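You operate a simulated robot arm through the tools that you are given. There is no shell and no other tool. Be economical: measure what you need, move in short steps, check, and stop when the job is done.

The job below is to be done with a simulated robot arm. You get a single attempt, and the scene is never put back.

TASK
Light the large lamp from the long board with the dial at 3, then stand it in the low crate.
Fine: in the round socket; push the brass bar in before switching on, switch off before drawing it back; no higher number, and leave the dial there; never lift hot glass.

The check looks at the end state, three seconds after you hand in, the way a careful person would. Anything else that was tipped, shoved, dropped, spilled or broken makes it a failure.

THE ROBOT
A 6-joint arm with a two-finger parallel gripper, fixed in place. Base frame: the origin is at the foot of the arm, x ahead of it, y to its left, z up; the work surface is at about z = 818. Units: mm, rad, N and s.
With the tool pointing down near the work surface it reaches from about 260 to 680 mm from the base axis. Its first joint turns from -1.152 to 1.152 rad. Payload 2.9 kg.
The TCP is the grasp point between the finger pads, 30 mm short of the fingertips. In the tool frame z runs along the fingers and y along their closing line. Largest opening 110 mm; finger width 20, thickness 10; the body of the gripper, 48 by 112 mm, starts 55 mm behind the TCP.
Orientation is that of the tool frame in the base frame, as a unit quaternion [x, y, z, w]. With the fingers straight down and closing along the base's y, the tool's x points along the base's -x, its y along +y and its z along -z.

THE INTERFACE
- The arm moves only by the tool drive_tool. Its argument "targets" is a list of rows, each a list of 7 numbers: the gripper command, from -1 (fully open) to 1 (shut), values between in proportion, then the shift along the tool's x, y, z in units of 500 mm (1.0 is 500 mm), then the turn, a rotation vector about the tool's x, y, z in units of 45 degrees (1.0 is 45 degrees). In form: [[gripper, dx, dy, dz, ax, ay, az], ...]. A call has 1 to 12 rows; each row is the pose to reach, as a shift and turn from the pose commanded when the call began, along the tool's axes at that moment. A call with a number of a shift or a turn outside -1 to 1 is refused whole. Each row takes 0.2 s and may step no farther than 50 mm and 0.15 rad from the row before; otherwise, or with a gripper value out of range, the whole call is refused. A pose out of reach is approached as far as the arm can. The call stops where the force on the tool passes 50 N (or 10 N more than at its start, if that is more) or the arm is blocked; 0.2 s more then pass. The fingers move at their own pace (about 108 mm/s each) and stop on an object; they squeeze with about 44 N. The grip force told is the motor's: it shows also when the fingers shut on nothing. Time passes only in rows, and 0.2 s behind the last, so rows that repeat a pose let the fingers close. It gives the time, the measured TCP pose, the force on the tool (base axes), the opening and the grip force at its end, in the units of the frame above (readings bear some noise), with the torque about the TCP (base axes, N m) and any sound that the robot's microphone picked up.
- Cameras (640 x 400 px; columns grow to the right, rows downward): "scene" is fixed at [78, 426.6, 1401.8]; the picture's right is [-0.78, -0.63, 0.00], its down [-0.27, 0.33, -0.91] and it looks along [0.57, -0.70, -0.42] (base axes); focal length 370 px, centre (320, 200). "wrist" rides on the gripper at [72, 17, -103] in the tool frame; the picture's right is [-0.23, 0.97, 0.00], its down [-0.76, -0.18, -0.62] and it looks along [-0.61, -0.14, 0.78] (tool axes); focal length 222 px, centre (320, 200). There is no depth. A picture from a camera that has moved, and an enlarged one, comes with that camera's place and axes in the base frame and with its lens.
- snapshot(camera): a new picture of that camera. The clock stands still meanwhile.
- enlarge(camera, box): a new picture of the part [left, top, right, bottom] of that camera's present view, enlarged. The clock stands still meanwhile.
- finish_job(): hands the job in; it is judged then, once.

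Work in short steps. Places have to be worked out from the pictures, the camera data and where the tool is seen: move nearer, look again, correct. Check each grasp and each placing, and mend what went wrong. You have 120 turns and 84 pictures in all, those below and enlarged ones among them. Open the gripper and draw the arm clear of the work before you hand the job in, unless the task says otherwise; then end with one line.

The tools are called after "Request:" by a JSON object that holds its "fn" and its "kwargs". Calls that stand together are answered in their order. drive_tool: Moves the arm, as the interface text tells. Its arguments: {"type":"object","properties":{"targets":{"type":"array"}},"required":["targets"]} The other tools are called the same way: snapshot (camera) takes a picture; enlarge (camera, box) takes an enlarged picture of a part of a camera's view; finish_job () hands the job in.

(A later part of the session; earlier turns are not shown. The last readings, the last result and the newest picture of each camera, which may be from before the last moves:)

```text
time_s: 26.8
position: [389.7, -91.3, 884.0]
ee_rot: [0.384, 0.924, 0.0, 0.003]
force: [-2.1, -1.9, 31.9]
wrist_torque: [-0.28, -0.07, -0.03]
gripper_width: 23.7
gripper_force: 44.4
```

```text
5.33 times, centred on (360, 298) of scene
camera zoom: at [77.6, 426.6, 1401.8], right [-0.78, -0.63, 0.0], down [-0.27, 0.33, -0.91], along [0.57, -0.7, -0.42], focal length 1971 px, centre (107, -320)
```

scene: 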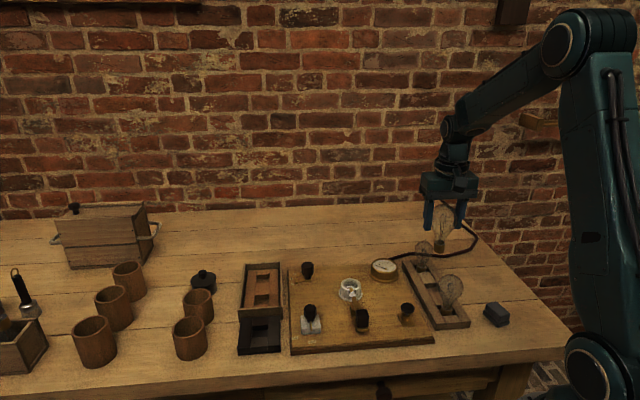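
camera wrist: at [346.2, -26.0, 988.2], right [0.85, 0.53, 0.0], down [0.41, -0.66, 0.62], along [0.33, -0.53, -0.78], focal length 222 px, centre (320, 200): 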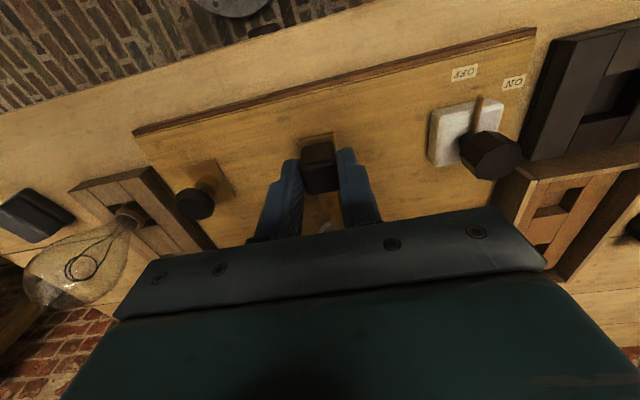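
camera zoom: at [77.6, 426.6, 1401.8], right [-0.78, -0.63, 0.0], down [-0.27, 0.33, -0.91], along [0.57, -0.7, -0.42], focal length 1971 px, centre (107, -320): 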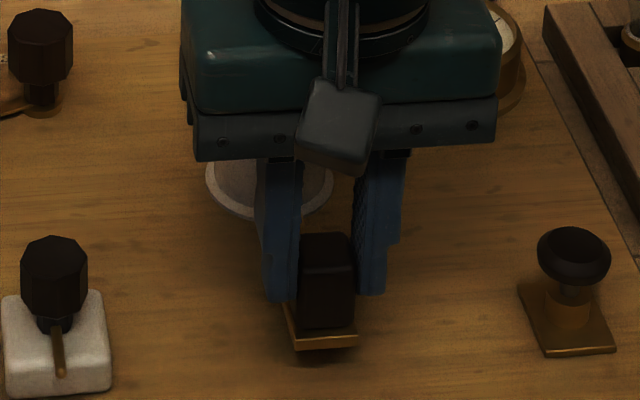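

Travel is now about 17 mm with no along-axis resistance yet; there's only vertical preload. I raise 1.5 mm and continue 3 mm.

Request:
{"fn": "drive_tool", "kwargs": {"targets": [[0.8, 0, 0, -0.003, 0, 0, 0], [0.8, -0.002, 0, -0.003, 0, 0, 0], [0.8, -0.004, 0, -0.003, 0, 0, 0], [0.8, -0.006, 0, -0.003, 0, 0, 0], [0.8, -0.006, 0, -0.003, 0, 0, 0]]}}

```text
time_s: 28.0
position: [390.5, -93.6, 884.1]
ee_rot: [0.383, 0.924, 0.001, -0.001]
force: [2.0, 2.5, 2.8]
wrist_torque: [-0.21, -0.31, -0.1]
gripper_width: 23.7
gripper_force: 44.5
```

Forces are relaxed at about 20 mm travel. I continue 4 mm to feel for the stop.

Request:
{"fn": "drive_tool", "kwargs": {"targets": [[0.8, -0.002, 0, 0, 0, 0, 0], [0.8, -0.004, 0, 0, 0, 0, 0], [0.8, -0.006, 0, 0, 0, 0, 0], [0.8, -0.008, 0, 0, 0, 0, 0], [0.8, -0.008, 0, 0, 0, 0, 0]]}}

Request:
{"fn": "enlarge", "kwargs": {"camera": "wrist", "box": [240, 100, 400, 220]}}

```text
time_s: 29.2
position: [392.2, -95.0, 882.7]
ee_rot: [0.381, 0.924, 0.001, -0.004]
force: [-11.1, 15.2, -19.4]
wrist_torque: [0.25, 0.06, -0.11]
gripper_width: 23.5
gripper_force: 44.9
```

```text
3.33 times, centred on (320, 160) of wrist
camera zoom: at [352.9, -32.4, 987.5], right [0.85, 0.53, 0.0], down [0.42, -0.67, 0.62], along [0.32, -0.53, -0.79], focal length 740 px, centre (320, 333)
```

zoom: 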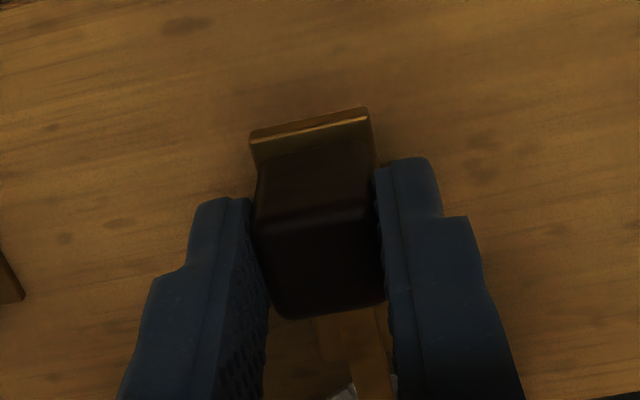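

An 18 N resistance along the axis: the bar is fully in at about 21–22 mm. I ease off, open the fingers, rise and look.

Request:
{"fn": "drive_tool", "kwargs": {"targets": [[0.8, 0.004, 0, 0.0, 0, 0, 0], [0.3, 0.004, 0, 0.0, 0, 0, 0], [-0.3, 0.004, 0, 0, 0, 0, 0], [-0.3, 0.004, 0, 0, 0, 0, 0], [-0.3, 0.004, 0, -0.08, 0, 0, 0], [-0.3, 0.004, 0, -0.16, 0, 0, 0], [-0.3, 0.084, 0, -0.16, 0, 0, 0], [-0.3, 0.084, 0, -0.16, 0, 0, 0]]}}

Request:
{"fn": "enlarge", "kwargs": {"camera": "scene", "box": [310, 210, 410, 340]}}

Request:
{"fn": "snapshot", "kwargs": {"camera": "wrist"}}

```text
time_s: 31.0
position: [362.3, -65.2, 966.2]
ee_rot: [0.383, 0.924, 0.0, 0.0]
force: [0.4, -0.5, -0.1]
wrist_torque: [0.03, 0.02, 0.04]
gripper_width: 71.4
gripper_force: 0.0
```

```text
3.08 times, centred on (360, 275) of scene
camera zoom: at [78.0, 426.6, 1401.8], right [-0.78, -0.63, 0.0], down [-0.27, 0.33, -0.91], along [0.57, -0.7, -0.42], focal length 1137 px, centre (197, -31)
```

zoom: 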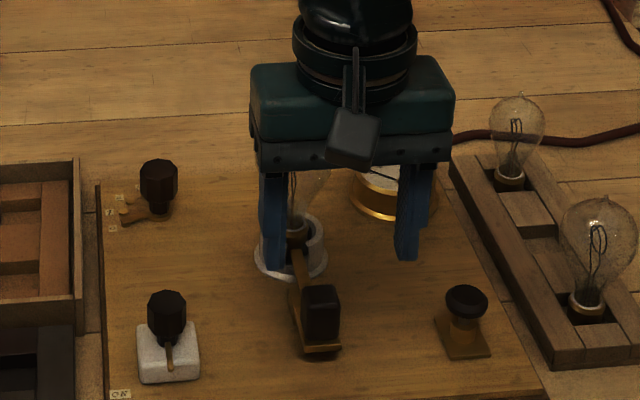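

```text
37 pictures are left
camera wrist: at [323.7, -2.9, 1069.3], right [0.85, 0.53, 0.0], down [0.41, -0.66, 0.62], along [0.33, -0.53, -0.78], focal length 222 px, centre (320, 200)
```

wrist: 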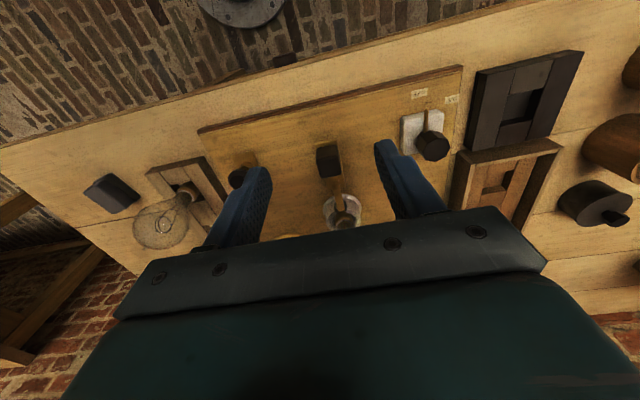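

The bar is in the socket and the lamp stands. Next I go above the dial with the fingers' closing line set along the pointer direction (about 64°).

Request:
{"fn": "drive_tool", "kwargs": {"targets": [[-0.3, 0, 0, -0.09, 0, 0, 0], [-0.3, -0.082, 0.038, -0.09, 0, 0, -0.084], [-0.3, -0.164, 0.077, -0.09, 0, 0, -0.169], [-0.3, -0.246, 0.115, -0.09, 0, 0, -0.253], [-0.3, -0.328, 0.154, -0.09, 0, 0, -0.338], [-0.3, -0.409, 0.192, -0.09, 0, 0, -0.422], [-0.3, -0.409, 0.192, 0.0, 0, 0, -0.422], [-0.3, -0.409, 0.192, 0.0, 0, 0, -0.422]]}}

Request:
{"fn": "enlarge", "kwargs": {"camera": "wrist", "box": [240, 40, 400, 160]}}

Request:
{"fn": "enlarge", "kwargs": {"camera": "scene", "box": [265, 210, 365, 310]}}

```text
time_s: 32.8
position: [580.0, -141.5, 961.8]
ee_rot: [0.225, 0.974, 0.0, 0.0]
force: [0.2, 0.6, 0.2]
wrist_torque: [-0.02, 0.02, 0.0]
gripper_width: 71.3
gripper_force: 0.0
```

```text
3.33 times, centred on (320, 100) of wrist
camera zoom: at [522.4, -94.9, 1066.4], right [0.63, 0.78, 0.0], down [0.61, -0.49, 0.62], along [0.48, -0.39, -0.78], focal length 740 px, centre (320, 533)
```

zoom: 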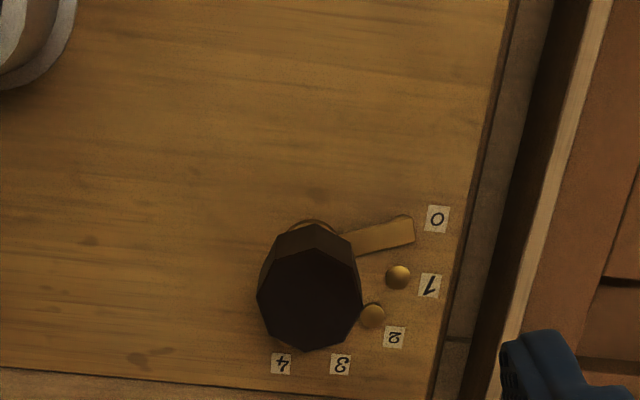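

```text
4.00 times, centred on (315, 260) of scene
camera zoom: at [78.0, 426.6, 1401.8], right [-0.78, -0.63, 0.0], down [-0.27, 0.33, -0.91], along [0.57, -0.7, -0.42], focal length 1479 px, centre (340, -40)
```

zoom: 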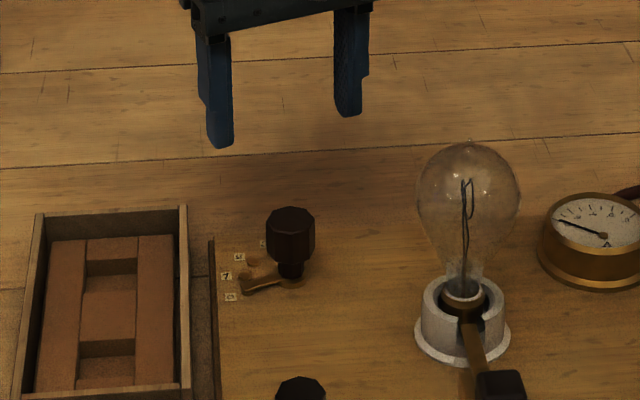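

The dial axis is at about (576,-142.6), and the knob top at z≈878. One closer look at the octagon's orientation before gripping.

Request:
{"fn": "enlarge", "kwargs": {"camera": "wrist", "box": [295, 85, 345, 125]}}

```text
10.00 times, centred on (320, 105) of wrist
camera zoom: at [522.4, -94.9, 1066.4], right [0.63, 0.78, 0.0], down [0.61, -0.49, 0.62], along [0.48, -0.39, -0.78], focal length 2221 px, centre (320, 1150)
```

zoom: 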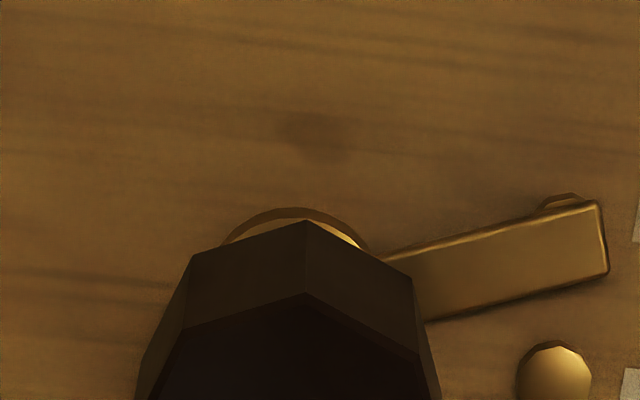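

Octagon flats face about 66–68°. I align, descend to z≈888 and close on the knob.

Request:
{"fn": "drive_tool", "kwargs": {"targets": [[-0.3, 0.006, -0.0054, 0.04, 0, 0, -0.05], [-0.3, 0.006, -0.0054, 0.1, 0, 0, -0.05], [-0.3, 0.006, -0.0054, 0.146, 0, 0, -0.05], [-0.3, 0.006, -0.0054, 0.146, 0, 0, -0.05]]}}

Request:
{"fn": "enlarge", "kwargs": {"camera": "scene", "box": [265, 210, 365, 310]}}

Request:
{"fn": "enlarge", "kwargs": {"camera": "wrist", "box": [240, 100, 400, 220]}}

```text
time_s: 33.8
position: [572.6, -143.1, 891.1]
ee_rot: [0.205, 0.979, 0.0, 0.0]
force: [-0.4, -0.7, 0.3]
wrist_torque: [0.02, 0.0, 0.01]
gripper_width: 71.4
gripper_force: 0.0
```

```text
4.00 times, centred on (315, 260) of scene
camera zoom: at [78.0, 426.6, 1401.8], right [-0.78, -0.63, 0.0], down [-0.27, 0.33, -0.91], along [0.57, -0.7, -0.42], focal length 1479 px, centre (340, -40)
```

zoom: 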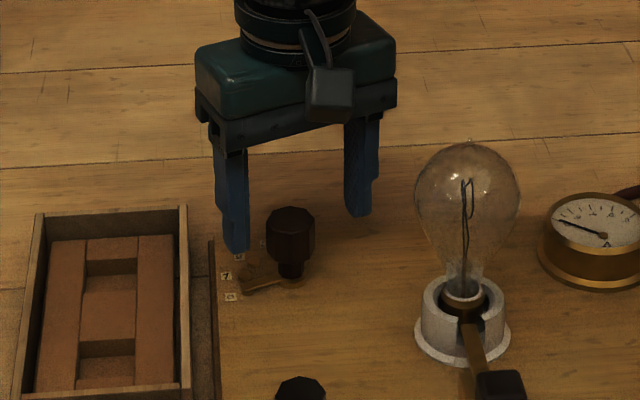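

```text
3.33 times, centred on (320, 160) of wrist
camera zoom: at [513.0, -99.1, 994.7], right [0.6, 0.8, 0.0], down [0.63, -0.47, 0.62], along [0.5, -0.37, -0.78], focal length 740 px, centre (320, 333)
```

zoom: 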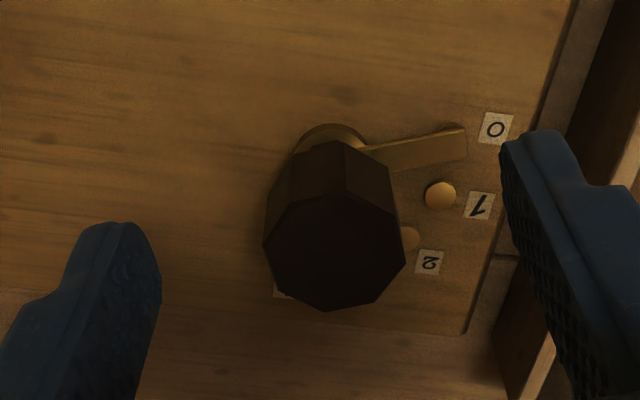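

The knob is centred between the fingers in the wrist view. Slight trim, 3 mm lower, and close.

Request:
{"fn": "drive_tool", "kwargs": {"targets": [[-0.3, -0.003, 0.002, 0.006, 0, 0, 0], [0.1, -0.003, 0.002, 0.006, 0, 0, 0], [0.5, -0.003, 0.002, 0.006, 0, 0, 0], [0.8, -0.003, 0.002, 0.006, 0, 0, 0], [0.8, -0.003, 0.002, 0.006, 0, 0, 0]]}}

```text
time_s: 35.0
position: [574.2, -142.7, 887.8]
ee_rot: [0.205, 0.979, 0.0, 0.0]
force: [2.1, 3.5, -3.0]
wrist_torque: [-0.06, -0.03, 0.02]
gripper_width: 29.4
gripper_force: 45.0
```

Gripped at 29.4 mm with little side force. I turn 30° clockwise (about to 1) first and check.

Request:
{"fn": "drive_tool", "kwargs": {"targets": [[0.8, 0, 0, 0, 0, 0, 0.133], [0.8, 0, 0, 0, 0, 0, 0.267], [0.8, 0, 0, 0, 0, 0, 0.4], [0.8, 0, 0, 0, 0, 0, 0.533], [0.8, 0, 0, 0, 0, 0, 0.667], [0.8, 0, 0, 0, 0, 0, 0.667]]}}

Request:
{"fn": "enlarge", "kwargs": {"camera": "wrist", "box": [240, 100, 400, 220]}}

```text
time_s: 36.4
position: [576.5, -140.7, 888.0]
ee_rot: [0.448, 0.894, 0.002, 0.002]
force: [28.0, 23.9, -13.6]
wrist_torque: [0.59, -0.52, 0.29]
gripper_width: 29.6
gripper_force: 44.8
```

```text
3.33 times, centred on (320, 160) of wrist
camera zoom: at [546.5, -72.4, 991.4], right [0.92, 0.4, 0.01], down [0.31, -0.72, 0.62], along [0.25, -0.57, -0.78], focal length 740 px, centre (320, 333)
```

zoom: 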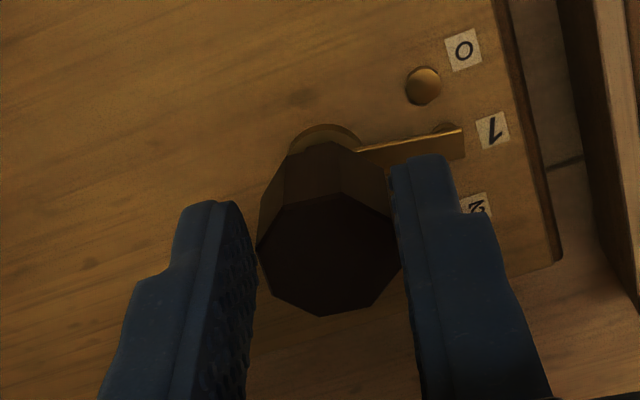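

The pointer is now on stud 1. Side force of about 37 N shows the true axis lies 2 mm toward +tool y; I shift to relieve it.

Request:
{"fn": "drive_tool", "kwargs": {"targets": [[0.8, 0, 0.002, 0, 0, 0, 0], [0.8, 0, 0.004, 0.0, 0, 0, 0], [0.8, 0, 0.004, 0.0, 0, 0, 0]]}}

```text
time_s: 37.2
position: [575.7, -140.1, 888.7]
ee_rot: [0.449, 0.894, 0.001, 0.001]
force: [25.0, 19.4, -10.7]
wrist_torque: [0.43, -0.64, 0.26]
gripper_width: 29.2
gripper_force: 45.1
```

Some relief. I shift 2 mm more in that direction.

Request:
{"fn": "drive_tool", "kwargs": {"targets": [[0.8, 0, 0.002, 0, 0, 0, 0], [0.8, 0, 0.004, 0.0, 0, 0, 0], [0.8, 0, 0.004, 0.0, 0, 0, 0], [0.8, 0, 0.004, 0.0, 0, 0, 0]]}}

```text
time_s: 38.2
position: [577.3, -140.2, 888.4]
ee_rot: [0.45, 0.893, 0.001, 0.0]
force: [15.9, 17.4, -11.7]
wrist_torque: [0.12, -0.51, 0.21]
gripper_width: 29.4
gripper_force: 45.2
```

Still about 24 N. Rather than push on, I release the knob, and check centring and that nothing has shifted.

Request:
{"fn": "drive_tool", "kwargs": {"targets": [[0.3, 0, 0, 0, 0, 0, 0], [-0.2, 0, 0, 0, 0, 0, 0], [-0.2, 0, 0, 0, 0, 0, 0]]}}

Request:
{"fn": "enlarge", "kwargs": {"camera": "wrist", "box": [240, 100, 400, 220]}}

Request:
{"fn": "enlarge", "kwargs": {"camera": "scene", "box": [265, 210, 365, 310]}}

```text
time_s: 39.0
position: [576.5, -141.2, 888.5]
ee_rot: [0.452, 0.892, 0.0, 0.0]
force: [0.5, 0.7, 0.5]
wrist_torque: [0.02, 0.01, 0.01]
gripper_width: 66.0
gripper_force: 0.0
```

```text
3.33 times, centred on (320, 160) of wrist
camera zoom: at [547.1, -73.8, 992.3], right [0.92, 0.39, 0.0], down [0.31, -0.72, 0.62], along [0.24, -0.57, -0.78], focal length 740 px, centre (320, 333)
```

zoom: 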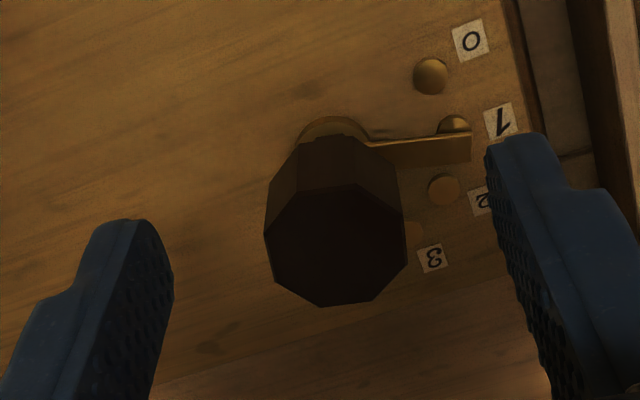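

```text
4.00 times, centred on (315, 260) of scene
camera zoom: at [78.0, 426.6, 1401.8], right [-0.78, -0.63, 0.0], down [-0.27, 0.33, -0.91], along [0.57, -0.7, -0.42], focal length 1479 px, centre (340, -40)
```

zoom: 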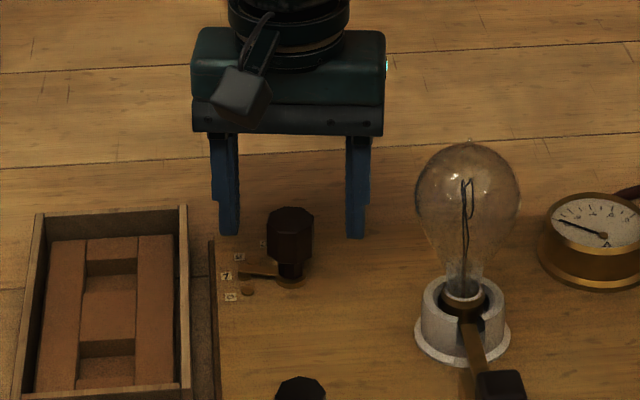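

Nothing shifted; the pointer is on 1 and the knob is about 1.3 mm to +tool y. I recentre, regrip and turn about 20°.

Request:
{"fn": "drive_tool", "kwargs": {"targets": [[-0.2, 0, 0.0025, 0, 0, 0, 0], [0.3, 0, 0.0025, 0, 0, 0, 0], [0.8, 0, 0.0025, 0, 0, 0, 0], [0.8, 0, 0.0025, 0, 0, 0, 0], [0.8, 0, 0.0025, 0, 0, 0, 0.148], [0.8, 0, 0.0025, 0, 0, 0, 0.296], [0.8, 0, 0.0025, 0, 0, 0, 0.444], [0.8, 0, 0.0025, 0, 0, 0, 0.444]]}}

```text
time_s: 40.8
position: [578.4, -140.0, 888.9]
ee_rot: [0.6, 0.8, 0.001, 0.002]
force: [21.2, 8.0, -4.9]
wrist_torque: [0.81, -0.4, 0.17]
gripper_width: 29.4
gripper_force: 44.6
```

Force 23 N, again toward +tool y. I shift 2 mm that way and read it.

Request:
{"fn": "drive_tool", "kwargs": {"targets": [[0.8, 0, 0.004, 0, 0, 0, 0], [0.8, 0, 0.006, 0, 0, 0, 0], [0.8, 0, 0.006, 0, 0, 0, 0]]}}

```text
time_s: 41.6
position: [580.2, -139.9, 887.9]
ee_rot: [0.6, 0.8, -0.001, -0.002]
force: [-4.1, 10.6, 11.3]
wrist_torque: [-0.11, 0.08, -0.04]
gripper_width: 29.8
gripper_force: 45.4
```

Well relieved. I turn 30° more (staying short of 3) and look.

Request:
{"fn": "drive_tool", "kwargs": {"targets": [[0.8, 0.002, 0, 0, 0, 0, 0.133], [0.8, 0.002, 0, 0, 0, 0, 0.267], [0.8, 0.002, 0, 0, 0, 0, 0.4], [0.8, 0.002, 0, 0, 0, 0, 0.533], [0.8, 0.002, 0, 0, 0, 0, 0.667], [0.8, 0.002, 0, 0, 0, 0, 0.667]]}}

Request:
{"fn": "enlarge", "kwargs": {"camera": "wrist", "box": [240, 100, 400, 220]}}

```text
time_s: 43.0
position: [583.9, -139.3, 888.4]
ee_rot: [0.788, 0.616, 0.001, 0.003]
force: [25.5, -2.4, -1.9]
wrist_torque: [-0.72, -0.28, 0.15]
gripper_width: 29.6
gripper_force: 45.4
```

```text
3.33 times, centred on (320, 160) of wrist
camera zoom: at [616.3, -73.9, 992.2], right [0.89, -0.45, 0.01], down [-0.36, -0.7, 0.62], along [-0.28, -0.56, -0.78], focal length 740 px, centre (320, 333)
```

zoom: 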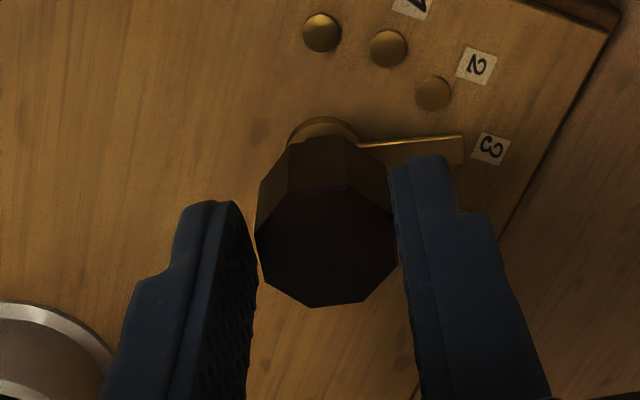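

The pointer is a few degrees short of 3. Before finishing the turn, I check with the scene camera that the board hasn't slid, because the TCP has drifted +x.

Request:
{"fn": "enlarge", "kwargs": {"camera": "scene", "box": [265, 210, 365, 310]}}

```text
4.00 times, centred on (315, 260) of scene
camera zoom: at [78.7, 426.5, 1401.7], right [-0.78, -0.63, 0.0], down [-0.27, 0.33, -0.91], along [0.57, -0.7, -0.42], focal length 1479 px, centre (340, -40)
```

zoom: 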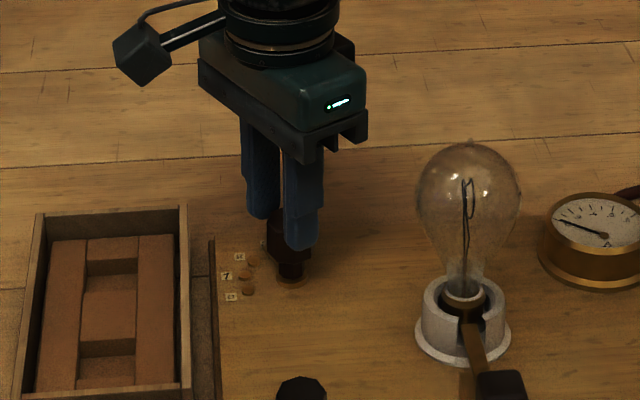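

The board hasn't moved; the true dial axis is simply around x≈583 (my wrist estimates run short along the viewing direction). I relieve the force and turn about 6° more.

Request:
{"fn": "drive_tool", "kwargs": {"targets": [[0.8, 0, 0.003, 0, 0, 0, 0], [0.8, 0, 0.006, 0, 0, 0, 0], [0.8, 0, 0.006, 0, 0, 0, 0.067], [0.8, 0, 0.006, 0, 0, 0, 0.133], [0.8, 0, 0.006, 0, 0, 0, 0.133]]}}

Request:
{"fn": "enlarge", "kwargs": {"camera": "wrist", "box": [240, 100, 400, 220]}}

```text
time_s: 44.2
position: [583.2, -140.2, 887.3]
ee_rot: [0.819, 0.574, 0.0, 0.0]
force: [2.5, -0.6, 12.4]
wrist_torque: [0.43, -0.15, 0.02]
gripper_width: 29.5
gripper_force: 45.1
```

```text
3.33 times, centred on (320, 160) of wrist
camera zoom: at [624.6, -78.3, 992.1], right [0.84, -0.54, 0.0], down [-0.43, -0.66, 0.62], along [-0.34, -0.52, -0.78], focal length 740 px, centre (320, 333)
```

zoom: 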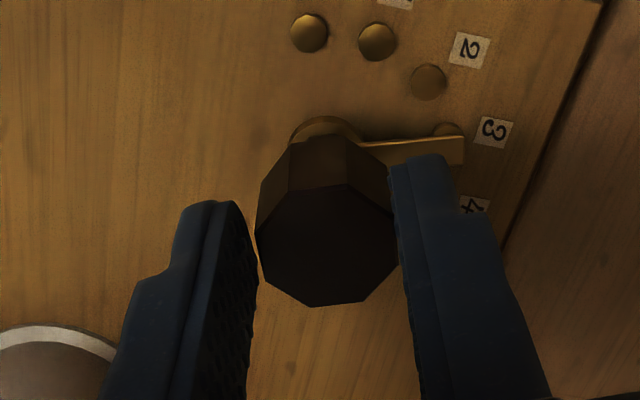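

Label 3 and its stud now line up with the pointer just as 0 and 1 did at their rests. I release and rise to verify.

Request:
{"fn": "drive_tool", "kwargs": {"targets": [[0.3, 0, 0, 0, 0, 0, 0], [-0.3, 0, 0, 0, 0, 0, 0], [-0.3, 0, 0, 0, 0, 0, 0], [-0.3, 0, 0, -0.06, 0, 0, 0], [-0.3, 0, 0, -0.14, 0, 0, 0], [-0.3, 0, 0, -0.22, 0, 0, 0], [-0.3, 0, 0, -0.22, 0, 0, 0]]}}

Request:
{"fn": "enlarge", "kwargs": {"camera": "wrist", "box": [265, 50, 375, 135]}}

```text
time_s: 45.8
position: [583.0, -140.5, 1000.8]
ee_rot: [0.818, 0.575, 0.0, -0.001]
force: [0.3, -0.3, -0.2]
wrist_torque: [-0.01, 0.01, 0.0]
gripper_width: 71.6
gripper_force: 0.1
```

```text
4.71 times, centred on (320, 92) of wrist
camera zoom: at [623.7, -78.2, 1103.6], right [0.84, -0.54, 0.0], down [-0.42, -0.66, 0.62], along [-0.34, -0.52, -0.78], focal length 1045 px, centre (320, 706)
```

zoom: 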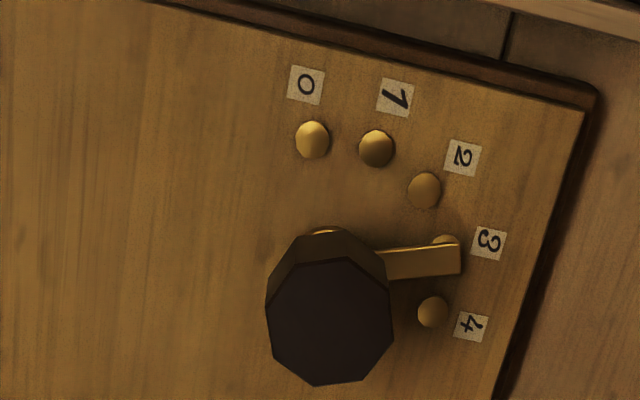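

Dial reads 3. Now I go over the switch, turning back so the fingers can grip its octagon.

Request:
{"fn": "drive_tool", "kwargs": {"targets": [[-0.3, 0.023, -0.049, 0, 0, 0, -0.166], [-0.3, 0.046, -0.098, 0, 0, 0, -0.333], [-0.3, 0.069, -0.147, 0, 0, 0, -0.5], [-0.3, 0.092, -0.196, 0, 0, 0, -0.666], [-0.3, 0.115, -0.245, 0, 0, 0, -0.833], [-0.3, 0.137, -0.294, 0, 0, 0, -1.0], [-0.3, 0.137, -0.294, 0, 0, 0, -1.0]]}}

Request:
{"fn": "drive_tool", "kwargs": {"targets": [[-0.3, 0, 0, 0.02, 0, 0, -0.166], [-0.3, 0, 0, 0.04, 0, 0, -0.333], [-0.3, 0, 0, 0.06, 0, 0, -0.333]]}}

Request:
{"fn": "enlarge", "kwargs": {"camera": "wrist", "box": [240, 40, 400, 160]}}

Request:
{"fn": "enlarge", "kwargs": {"camera": "scene", "box": [270, 260, 370, 350]}}

```text
time_s: 47.4
position: [466.7, -26.3, 995.7]
ee_rot: [0.536, 0.845, 0.0, 0.0]
force: [-0.4, 0.0, -0.1]
wrist_torque: [-0.03, -0.02, -0.04]
gripper_width: 71.5
gripper_force: 0.1
```

```text
time_s: 48.2
position: [469.7, -25.5, 968.5]
ee_rot: [0.42, 0.907, 0.0, 0.0]
force: [-0.4, 0.0, 0.3]
wrist_torque: [0.01, 0.01, 0.01]
gripper_width: 71.5
gripper_force: 0.1
```

```text
3.33 times, centred on (320, 100) of wrist
camera zoom: at [435.3, 40.2, 1072.2], right [0.89, 0.46, 0.0], down [0.36, -0.7, 0.62], along [0.28, -0.55, -0.78], focal length 740 px, centre (320, 533)
```

zoom: 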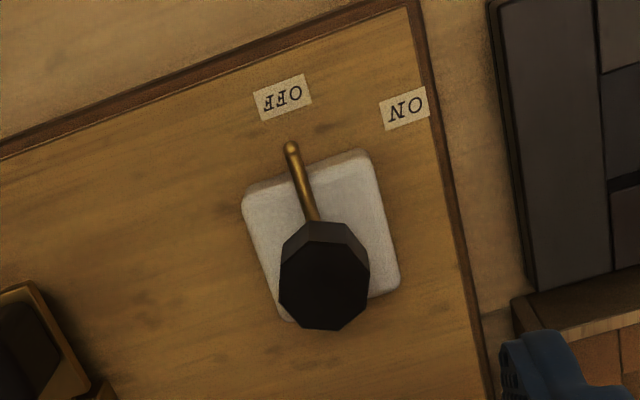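

```text
4.44 times, centred on (320, 305) of scene
camera zoom: at [78.0, 426.6, 1401.8], right [-0.78, -0.63, 0.0], down [-0.27, 0.33, -0.91], along [0.57, -0.7, -0.42], focal length 1643 px, centre (320, -267)
```

zoom: 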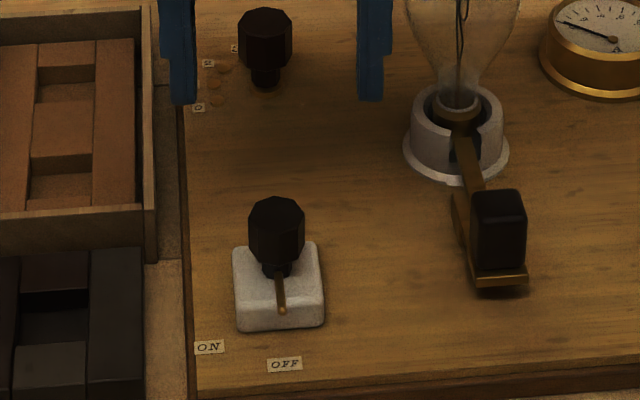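

The fingers are laterally centred on the switch knob; its flats face about 117/72/27°. I turn to 25°, trim 2 mm forward, and descend to z≈887.

Request:
{"fn": "drive_tool", "kwargs": {"targets": [[-0.3, -0.002, 0, 0.04, 0, 0, 0.16], [-0.3, -0.004, 0, 0.1, 0, 0, 0.333], [-0.3, -0.004, 0, 0.15, 0, 0, 0.333], [-0.3, -0.004, 0, 0.162, 0, 0, 0.333], [-0.3, -0.004, 0, 0.162, 0, 0, 0.333]]}}

Request:
{"fn": "enlarge", "kwargs": {"camera": "wrist", "box": [240, 100, 400, 220]}}

```text
time_s: 49.4
position: [471.2, -28.2, 887.3]
ee_rot: [0.536, 0.844, 0.0, 0.0]
force: [-0.5, 0.6, 0.0]
wrist_torque: [0.01, 0.05, -0.02]
gripper_width: 71.4
gripper_force: 0.0
```

```text
3.33 times, centred on (320, 160) of wrist
camera zoom: at [455.2, 44.1, 991.1], right [0.98, 0.21, 0.0], down [0.16, -0.76, 0.62], along [0.13, -0.61, -0.78], focal length 740 px, centre (320, 333)
```

zoom: 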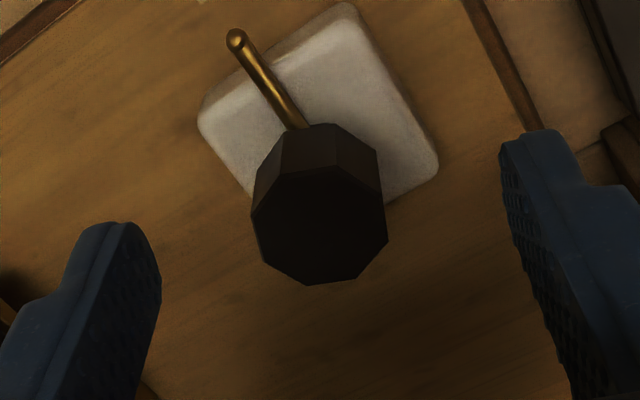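

The knob is about 2 mm to -tool y and slightly forward. I trim and close on it.

Request:
{"fn": "drive_tool", "kwargs": {"targets": [[-0.3, -0.003, -0.003, 0.002, 0, 0, 0], [0.1, -0.003, -0.003, 0.002, 0, 0, 0], [0.5, -0.003, -0.003, 0.002, 0, 0, 0], [0.8, -0.003, -0.003, 0.002, 0, 0, 0], [0.8, -0.003, -0.003, 0.002, 0, 0, 0]]}}

```text
time_s: 50.6
position: [470.4, -29.1, 886.2]
ee_rot: [0.535, 0.845, 0.002, 0.002]
force: [23.8, 9.1, -10.7]
wrist_torque: [0.06, -0.15, -0.14]
gripper_width: 25.7
gripper_force: 45.2
```

The side force says the axis is about 2.5 mm to +tool y; I relieve that.

Request:
{"fn": "drive_tool", "kwargs": {"targets": [[0.8, 0, 0.003, 0, 0, 0, 0], [0.8, 0, 0.005, 0, 0, 0, 0], [0.8, 0, 0.005, 0, 0, 0, 0]]}}

```text
time_s: 51.4
position: [471.8, -28.2, 886.8]
ee_rot: [0.536, 0.844, -0.001, 0.002]
force: [14.7, 3.0, 9.4]
wrist_torque: [0.44, 0.02, -0.06]
gripper_width: 25.6
gripper_force: 44.9
```

15 N left; I shift 1.5 mm more and start turning clockwise toward ON, about 24° first.

Request:
{"fn": "drive_tool", "kwargs": {"targets": [[0.8, 0, 0.003, 0, 0, 0, 0], [0.8, 0, 0.003, 0, 0, 0, 0.133], [0.8, 0, 0.003, 0, 0, 0, 0.267], [0.8, 0, 0.003, 0, 0, 0, 0.4], [0.8, 0, 0.003, 0, 0, 0, 0.533], [0.8, 0, 0.003, 0, 0, 0, 0.533]]}}

```text
time_s: 52.8
position: [469.0, -29.2, 885.5]
ee_rot: [0.702, 0.712, -0.003, -0.001]
force: [-21.9, -22.4, 26.9]
wrist_torque: [0.07, 0.33, 0.13]
gripper_width: 25.2
gripper_force: 45.1
```

Side forces have built up; I shift to relieve them (−2 mm along both tool x and y, 1.5 mm up).

Request:
{"fn": "drive_tool", "kwargs": {"targets": [[0.8, -0.003, -0.003, -0.002, 0, 0, 0], [0.8, -0.005, -0.005, -0.003, 0, 0, 0], [0.8, -0.005, -0.005, -0.003, 0, 0, 0]]}}

Request:
{"fn": "enlarge", "kwargs": {"camera": "wrist", "box": [240, 80, 400, 200]}}

```text
time_s: 53.6
position: [470.0, -28.8, 886.9]
ee_rot: [0.698, 0.716, 0.0, -0.002]
force: [4.6, -3.2, -31.5]
wrist_torque: [-1.03, -0.49, -0.01]
gripper_width: 25.5
gripper_force: 44.5
```

```text
3.33 times, centred on (320, 140) of wrist
camera zoom: at [485.5, 43.1, 990.0], right [0.98, -0.2, 0.0], down [-0.16, -0.77, 0.62], along [-0.13, -0.61, -0.78], focal length 740 px, centre (320, 400)
```

zoom: 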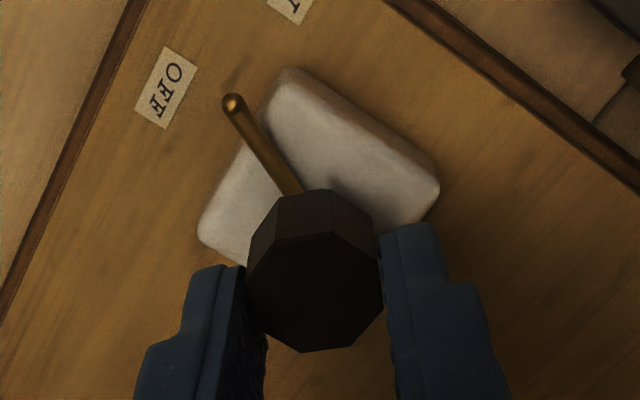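

The pointer is about halfway. I ease down 0.8 mm and turn another 24°.

Request:
{"fn": "drive_tool", "kwargs": {"targets": [[0.8, 0, 0, 0.0016, 0, 0, 0], [0.8, 0, 0, 0.0016, 0, 0, 0.133], [0.8, 0, 0, 0.0016, 0, 0, 0.267], [0.8, 0, 0, 0.0016, 0, 0, 0.4], [0.8, 0, 0, 0.0016, 0, 0, 0.533], [0.8, 0, 0, 0.0016, 0, 0, 0.533]]}}

Request:
{"fn": "enlarge", "kwargs": {"camera": "wrist", "box": [240, 80, 400, 200]}}

```text
time_s: 55.0
position: [468.7, -29.1, 886.7]
ee_rot: [0.832, 0.554, -0.001, -0.001]
force: [-12.3, 7.1, -18.7]
wrist_torque: [0.55, -0.19, 0.06]
gripper_width: 25.4
gripper_force: 44.8
```

```text
3.33 times, centred on (320, 140) of wrist
camera zoom: at [512.5, 31.0, 990.0], right [0.81, -0.59, 0.0], down [-0.46, -0.63, 0.62], along [-0.37, -0.5, -0.78], focal length 740 px, centre (320, 400)
```

zoom: 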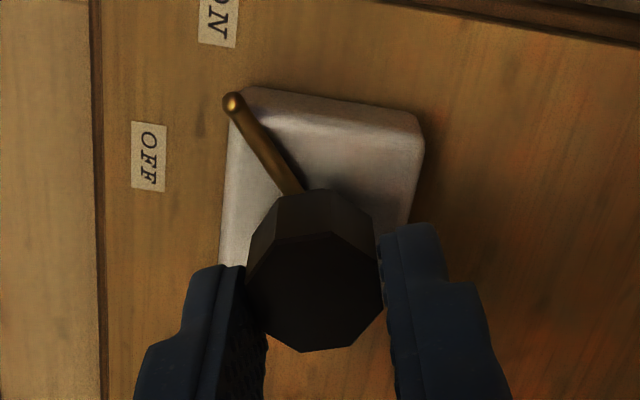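

A warm glow appears on the board: the lamp may be lighting. I turn about 9° more toward ON, easing the force, then look at the scene.

Request:
{"fn": "drive_tool", "kwargs": {"targets": [[0.8, 0, -0.002, 0.001, 0, 0, 0.067], [0.8, 0, -0.002, 0.001, 0, 0, 0.133], [0.8, 0, -0.002, 0.001, 0, 0, 0.2], [0.8, 0, -0.002, 0.001, 0, 0, 0.2]]}}

Request:
{"fn": "snapshot", "kwargs": {"camera": "scene"}}

```text
time_s: 56.0
position: [468.4, -28.8, 886.5]
ee_rot: [0.873, 0.487, -0.001, -0.001]
force: [-16.0, 10.9, -6.1]
wrist_torque: [-0.32, 0.27, 0.05]
gripper_width: 25.6
gripper_force: 45.0
```

```text
19 pictures are left
```

scene: 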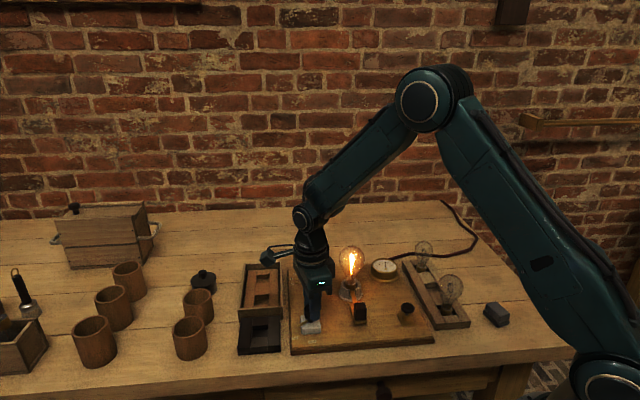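

The lamp is lit at 3. I hold two seconds, then turn the switch back counter-clockwise toward OFF.

Request:
{"fn": "drive_tool", "kwargs": {"targets": [[0.8, 0, -0.003, 0, 0, 0, 0], [0.8, 0, -0.003, 0, 0, 0, 0], [0.8, 0, -0.003, 0, 0, 0, 0], [0.8, 0, -0.003, 0, 0, 0, 0], [0.8, 0, -0.003, 0, 0, 0, 0], [0.8, 0, -0.003, 0, 0, 0, 0], [0.8, 0, -0.003, 0, 0, 0, 0], [0.8, 0, -0.003, 0, 0, 0, 0], [0.8, 0, -0.003, 0, 0, 0, -0.12], [0.8, 0, -0.003, 0, 0, 0, -0.25], [0.8, 0, -0.003, 0, 0, 0, -0.38], [0.8, 0, -0.003, 0, 0, 0, -0.51]]}}

```text
time_s: 58.6
position: [470.4, -28.9, 886.1]
ee_rot: [0.758, 0.652, 0.0, 0.0]
force: [9.9, 11.6, -28.5]
wrist_torque: [-0.45, 0.23, -0.04]
gripper_width: 26.0
gripper_force: 44.6
```

Continuing toward OFF, with a small relief.

Request:
{"fn": "drive_tool", "kwargs": {"targets": [[0.8, 0, 0.002, 0.001, 0, 0, -0.1], [0.8, 0, 0.002, 0.001, 0, 0, -0.22], [0.8, 0, 0.003, 0.001, 0, 0, -0.34], [0.8, 0, 0.003, 0.001, 0, 0, -0.46], [0.8, 0, 0.003, 0.001, 0, 0, -0.46]]}}

```text
time_s: 59.8
position: [471.1, -29.8, 886.4]
ee_rot: [0.628, 0.778, 0.002, 0.002]
force: [11.2, 14.9, -2.3]
wrist_torque: [0.3, 0.1, -0.09]
gripper_width: 25.3
gripper_force: 45.2
```

Request:
{"fn": "drive_tool", "kwargs": {"targets": [[0.8, 0, 0.003, 0, 0, 0, -0.1], [0.8, 0, 0.003, 0, 0, 0, -0.2], [0.8, 0, 0.003, 0, 0, 0, -0.29], [0.8, 0, 0.003, 0, 0, 0, -0.29]]}}

Request:
{"fn": "enlarge", "kwargs": {"camera": "scene", "box": [260, 220, 420, 345]}}

```text
time_s: 60.8
position: [471.0, -28.6, 886.4]
ee_rot: [0.538, 0.843, 0.002, 0.002]
force: [12.8, 5.4, 10.8]
wrist_torque: [1.15, 0.56, -0.06]
gripper_width: 25.7
gripper_force: 44.8
```

```text
3.20 times, centred on (340, 282) of scene
camera zoom: at [78.2, 426.7, 1401.7], right [-0.78, -0.63, 0.0], down [-0.27, 0.33, -0.91], along [0.57, -0.7, -0.42], focal length 1183 px, centre (256, -64)
```

zoom: 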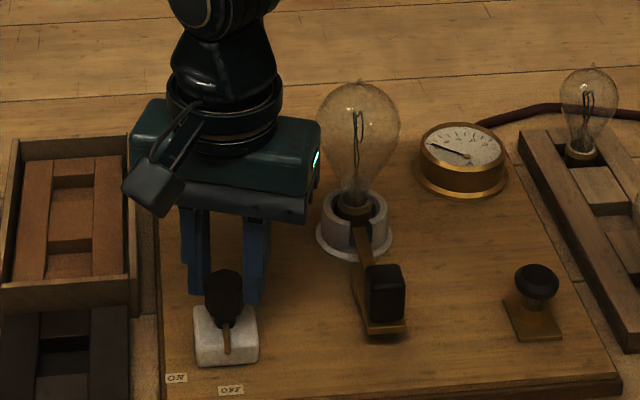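

The lamp is dark and the pointer is back on OFF. I release, rise, and move above the bar handle's new place (about (392,-95)).

Request:
{"fn": "drive_tool", "kwargs": {"targets": [[0.3, 0, 0, 0, 0, 0, 0], [-0.3, 0, 0, 0, 0, 0, 0], [-0.3, 0, 0, 0, 0, 0, 0], [-0.3, 0, 0, -0.07, 0, 0, 0], [-0.3, 0, 0, -0.14, 0, 0, 0], [-0.3, -0.018, -0.067, -0.14, 0, 0, -0.15], [-0.3, -0.036, -0.134, -0.14, 0, 0, -0.3], [-0.3, -0.054, -0.2, -0.14, 0, 0, -0.444], [-0.3, -0.054, -0.2, -0.14, 0, 0, -0.444]]}}

Request:
{"fn": "enlarge", "kwargs": {"camera": "wrist", "box": [180, 60, 460, 220]}}

```text
time_s: 62.8
position: [392.1, -94.6, 954.8]
ee_rot: [0.382, 0.924, 0.0, 0.0]
force: [0.6, 0.0, 0.4]
wrist_torque: [-0.02, -0.01, -0.01]
gripper_width: 71.4
gripper_force: 0.0
```

```text
2.29 times, centred on (320, 140) of wrist
camera zoom: at [352.0, -32.2, 1058.3], right [0.85, 0.53, 0.0], down [0.41, -0.66, 0.62], along [0.33, -0.53, -0.78], focal length 508 px, centre (320, 337)
```

zoom: 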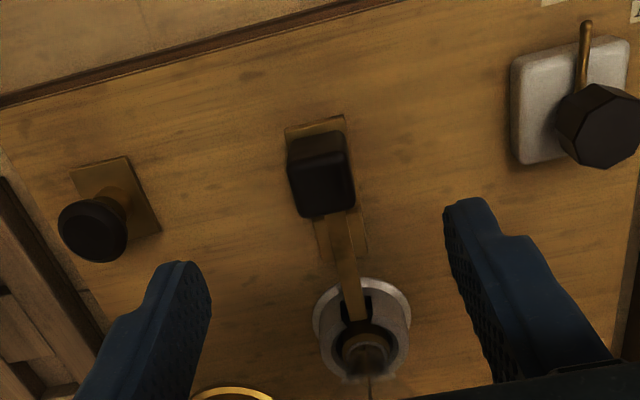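

The bar reaches the cap. I descend, grip the handle as before, and check forces.

Request:
{"fn": "drive_tool", "kwargs": {"targets": [[-0.3, 0, 0, 0.07, 0, 0, 0], [-0.3, 0, 0, 0.141, 0, 0, 0], [-0.3, 0, 0, 0.141, 0, 0, 0], [0.2, 0, 0, 0.141, 0, 0, 0], [0.8, 0, 0, 0.141, 0, 0, 0], [0.8, 0, 0, 0.141, 0, 0, 0]]}}

```text
time_s: 64.2
position: [393.1, -96.5, 883.7]
ee_rot: [0.384, 0.923, -0.001, 0.0]
force: [-3.4, -3.0, -3.9]
wrist_torque: [-0.4, -0.31, 0.11]
gripper_width: 23.3
gripper_force: 45.0
```

Well gripped with low forces. I draw the bar straight back 8 mm and read.

Request:
{"fn": "drive_tool", "kwargs": {"targets": [[0.8, 0.004, 0, 0, 0, 0, 0], [0.8, 0.008, 0, 0, 0, 0, 0], [0.8, 0.012, 0, 0, 0, 0, 0], [0.8, 0.016, 0, 0, 0, 0, 0], [0.8, 0.016, 0, 0, 0, 0, 0]]}}

```text
time_s: 65.4
position: [386.3, -88.4, 883.8]
ee_rot: [0.383, 0.924, 0.001, -0.002]
force: [3.7, 4.1, -31.7]
wrist_torque: [0.27, 0.11, -0.01]
gripper_width: 23.6
gripper_force: 45.2
```

Vertical preload again; I lower 1 mm and draw 7 mm more.

Request:
{"fn": "drive_tool", "kwargs": {"targets": [[0.8, 0.002, 0, 0.002, 0, 0, 0], [0.8, 0.006, 0, 0.002, 0, 0, 0], [0.8, 0.01, 0, 0.002, 0, 0, 0], [0.8, 0.014, 0, 0.002, 0, 0, 0], [0.8, 0.014, 0, 0.002, 0, 0, 0]]}}

```text
time_s: 66.6
position: [381.4, -83.8, 884.5]
ee_rot: [0.382, 0.924, 0.0, 0.001]
force: [5.3, 4.3, -13.4]
wrist_torque: [-0.03, -0.25, -0.13]
gripper_width: 23.8
gripper_force: 45.0
```

Request:
{"fn": "drive_tool", "kwargs": {"targets": [[0.8, 0.003, 0, 0.001, 0, 0, 0], [0.8, 0.007, 0, 0.001, 0, 0, 0], [0.8, 0.011, 0, 0.001, 0, 0, 0], [0.8, 0.013, 0, 0.001, 0, 0, 0], [0.8, 0.013, 0, 0.001, 0, 0, 0]]}}

```text
time_s: 67.8
position: [378.2, -81.4, 883.3]
ee_rot: [0.384, 0.924, -0.001, 0.002]
force: [12.2, -5.3, 11.6]
wrist_torque: [0.21, 0.22, 0.12]
gripper_width: 23.5
gripper_force: 45.0
```

A 12 N pull-back resistance: the bar is at its outer stop. I release and rise to look.

Request:
{"fn": "drive_tool", "kwargs": {"targets": [[0.8, -0.002, 0, 0, 0, 0, 0], [0.3, -0.002, 0, 0, 0, 0, 0], [-0.3, -0.002, 0, 0, 0, 0, 0], [-0.3, -0.002, 0, 0, 0, 0, 0], [-0.3, 0, 0, -0.08, 0, 0, 0], [-0.6, 0, 0, -0.16, 0, 0, 0], [-1, 0, 0, -0.24, 0, 0, 0], [-1, 0, 0, -0.28, 0, 0, 0], [-1, 0, 0, -0.28, 0, 0, 0]]}}

Request:
{"fn": "enlarge", "kwargs": {"camera": "wrist", "box": [180, 30, 620, 240]}}

```text
time_s: 69.8
position: [376.0, -79.4, 1025.6]
ee_rot: [0.384, 0.923, 0.0, 0.0]
force: [0.2, -1.0, -0.6]
wrist_torque: [0.0, -0.02, 0.03]
gripper_width: 109.8
gripper_force: 0.1
```

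```text
1.45 times, centred on (400, 135) of wrist
camera zoom: at [336.6, -16.7, 1128.2], right [0.85, 0.53, 0.0], down [0.41, -0.66, 0.62], along [0.33, -0.53, -0.78], focal length 323 px, centre (204, 294)
```

zoom: 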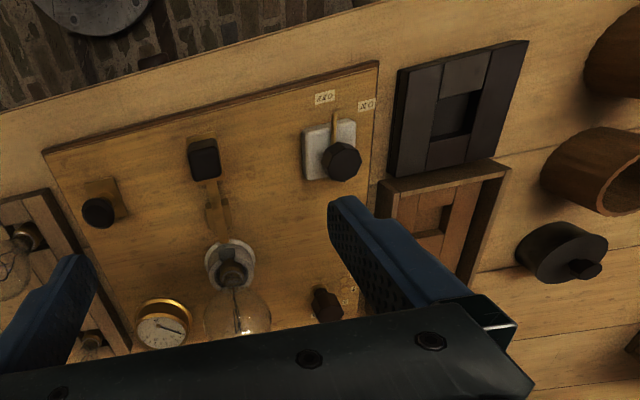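

The bar is drawn back and the switch is off. While the lamp cools, I survey the crate's wells from above.

Request:
{"fn": "drive_tool", "kwargs": {"targets": [[-1, -0.044, 0.069, 0, 0, 0, 0], [-1, -0.087, 0.138, 0, 0, 0, 0], [-1, -0.131, 0.207, 0, 0, 0, 0], [-1, -0.174, 0.276, 0, 0, 0, 0], [-1, -0.218, 0.345, 0, 0, 0, 0], [-1, -0.262, 0.414, 0, 0, 0, 0], [-1, -0.262, 0.414, 0.05, 0, 0, 0], [-1, -0.262, 0.414, 0.05, 0, 0, 0]]}}

Request:
{"fn": "enlarge", "kwargs": {"camera": "wrist", "box": [210, 20, 430, 170]}}

```text
time_s: 71.6
position: [613.2, -27.5, 1001.4]
ee_rot: [0.384, 0.923, 0.0, 0.0]
force: [0.0, 0.5, 0.9]
wrist_torque: [-0.04, -0.01, 0.02]
gripper_width: 109.9
gripper_force: 0.2
```

```text
2.67 times, centred on (320, 95) of wrist
camera zoom: at [575.0, 35.7, 1104.8], right [0.85, 0.53, 0.0], down [0.41, -0.66, 0.62], along [0.33, -0.53, -0.78], focal length 592 px, centre (320, 480)
```

zoom: 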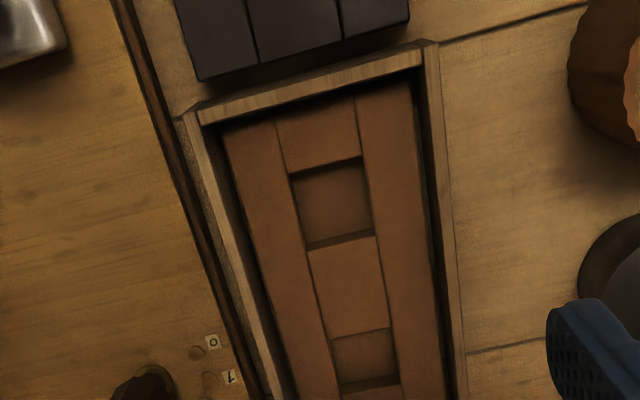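

Well A is centred near (617,-20), about 34×40 mm, plenty for the 24 mm cap. I now go back above the lamp and wait there for it to cool.

Request:
{"fn": "drive_tool", "kwargs": {"targets": [[-1, 0.002, -0.06, -0.037, 0, 0, 0], [-1, 0.004, -0.13, -0.037, 0, 0, 0], [-1, 0.006, -0.2, -0.037, 0, 0, 0], [-1, 0.009, -0.27, -0.037, 0, 0, 0], [-1, 0.011, -0.34, -0.037, 0, 0, 0], [-1, 0.0137, -0.404, -0.037, 0, 0, 0], [-1, 0.0137, -0.404, -0.037, 0, 0, 0], [-1, 0.0137, -0.404, -0.037, 0, 0, 0], [-1, 0.0137, -0.404, -0.037, 0, 0, 0], [-1, 0.0137, -0.404, -0.037, 0, 0, 0], [-1, 0.0137, -0.404, -0.037, 0, 0, 0], [-1, 0.0137, -0.404, -0.037, 0, 0, 0]]}}

Request:
{"fn": "enlarge", "kwargs": {"camera": "scene", "box": [310, 220, 410, 320]}}

```text
time_s: 74.2
position: [467.9, -164.8, 1014.7]
ee_rot: [0.384, 0.923, 0.0, 0.0]
force: [0.5, 0.5, -0.1]
wrist_torque: [-0.02, 0.01, 0.03]
gripper_width: 110.0
gripper_force: 0.0
```

```text
4.00 times, centred on (360, 270) of scene
camera zoom: at [78.0, 426.6, 1401.8], right [-0.78, -0.63, 0.0], down [-0.27, 0.33, -0.91], along [0.57, -0.7, -0.42], focal length 1479 px, centre (160, -80)
```

zoom: 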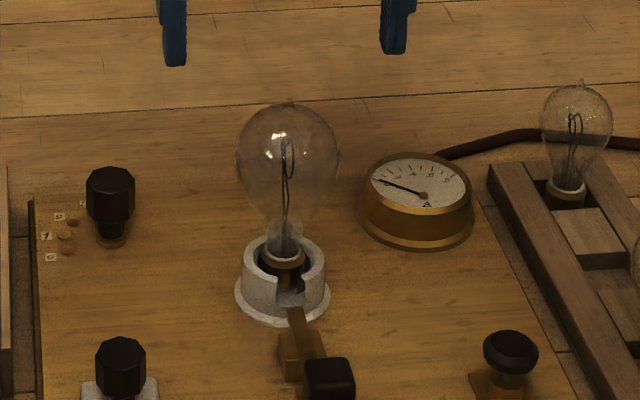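

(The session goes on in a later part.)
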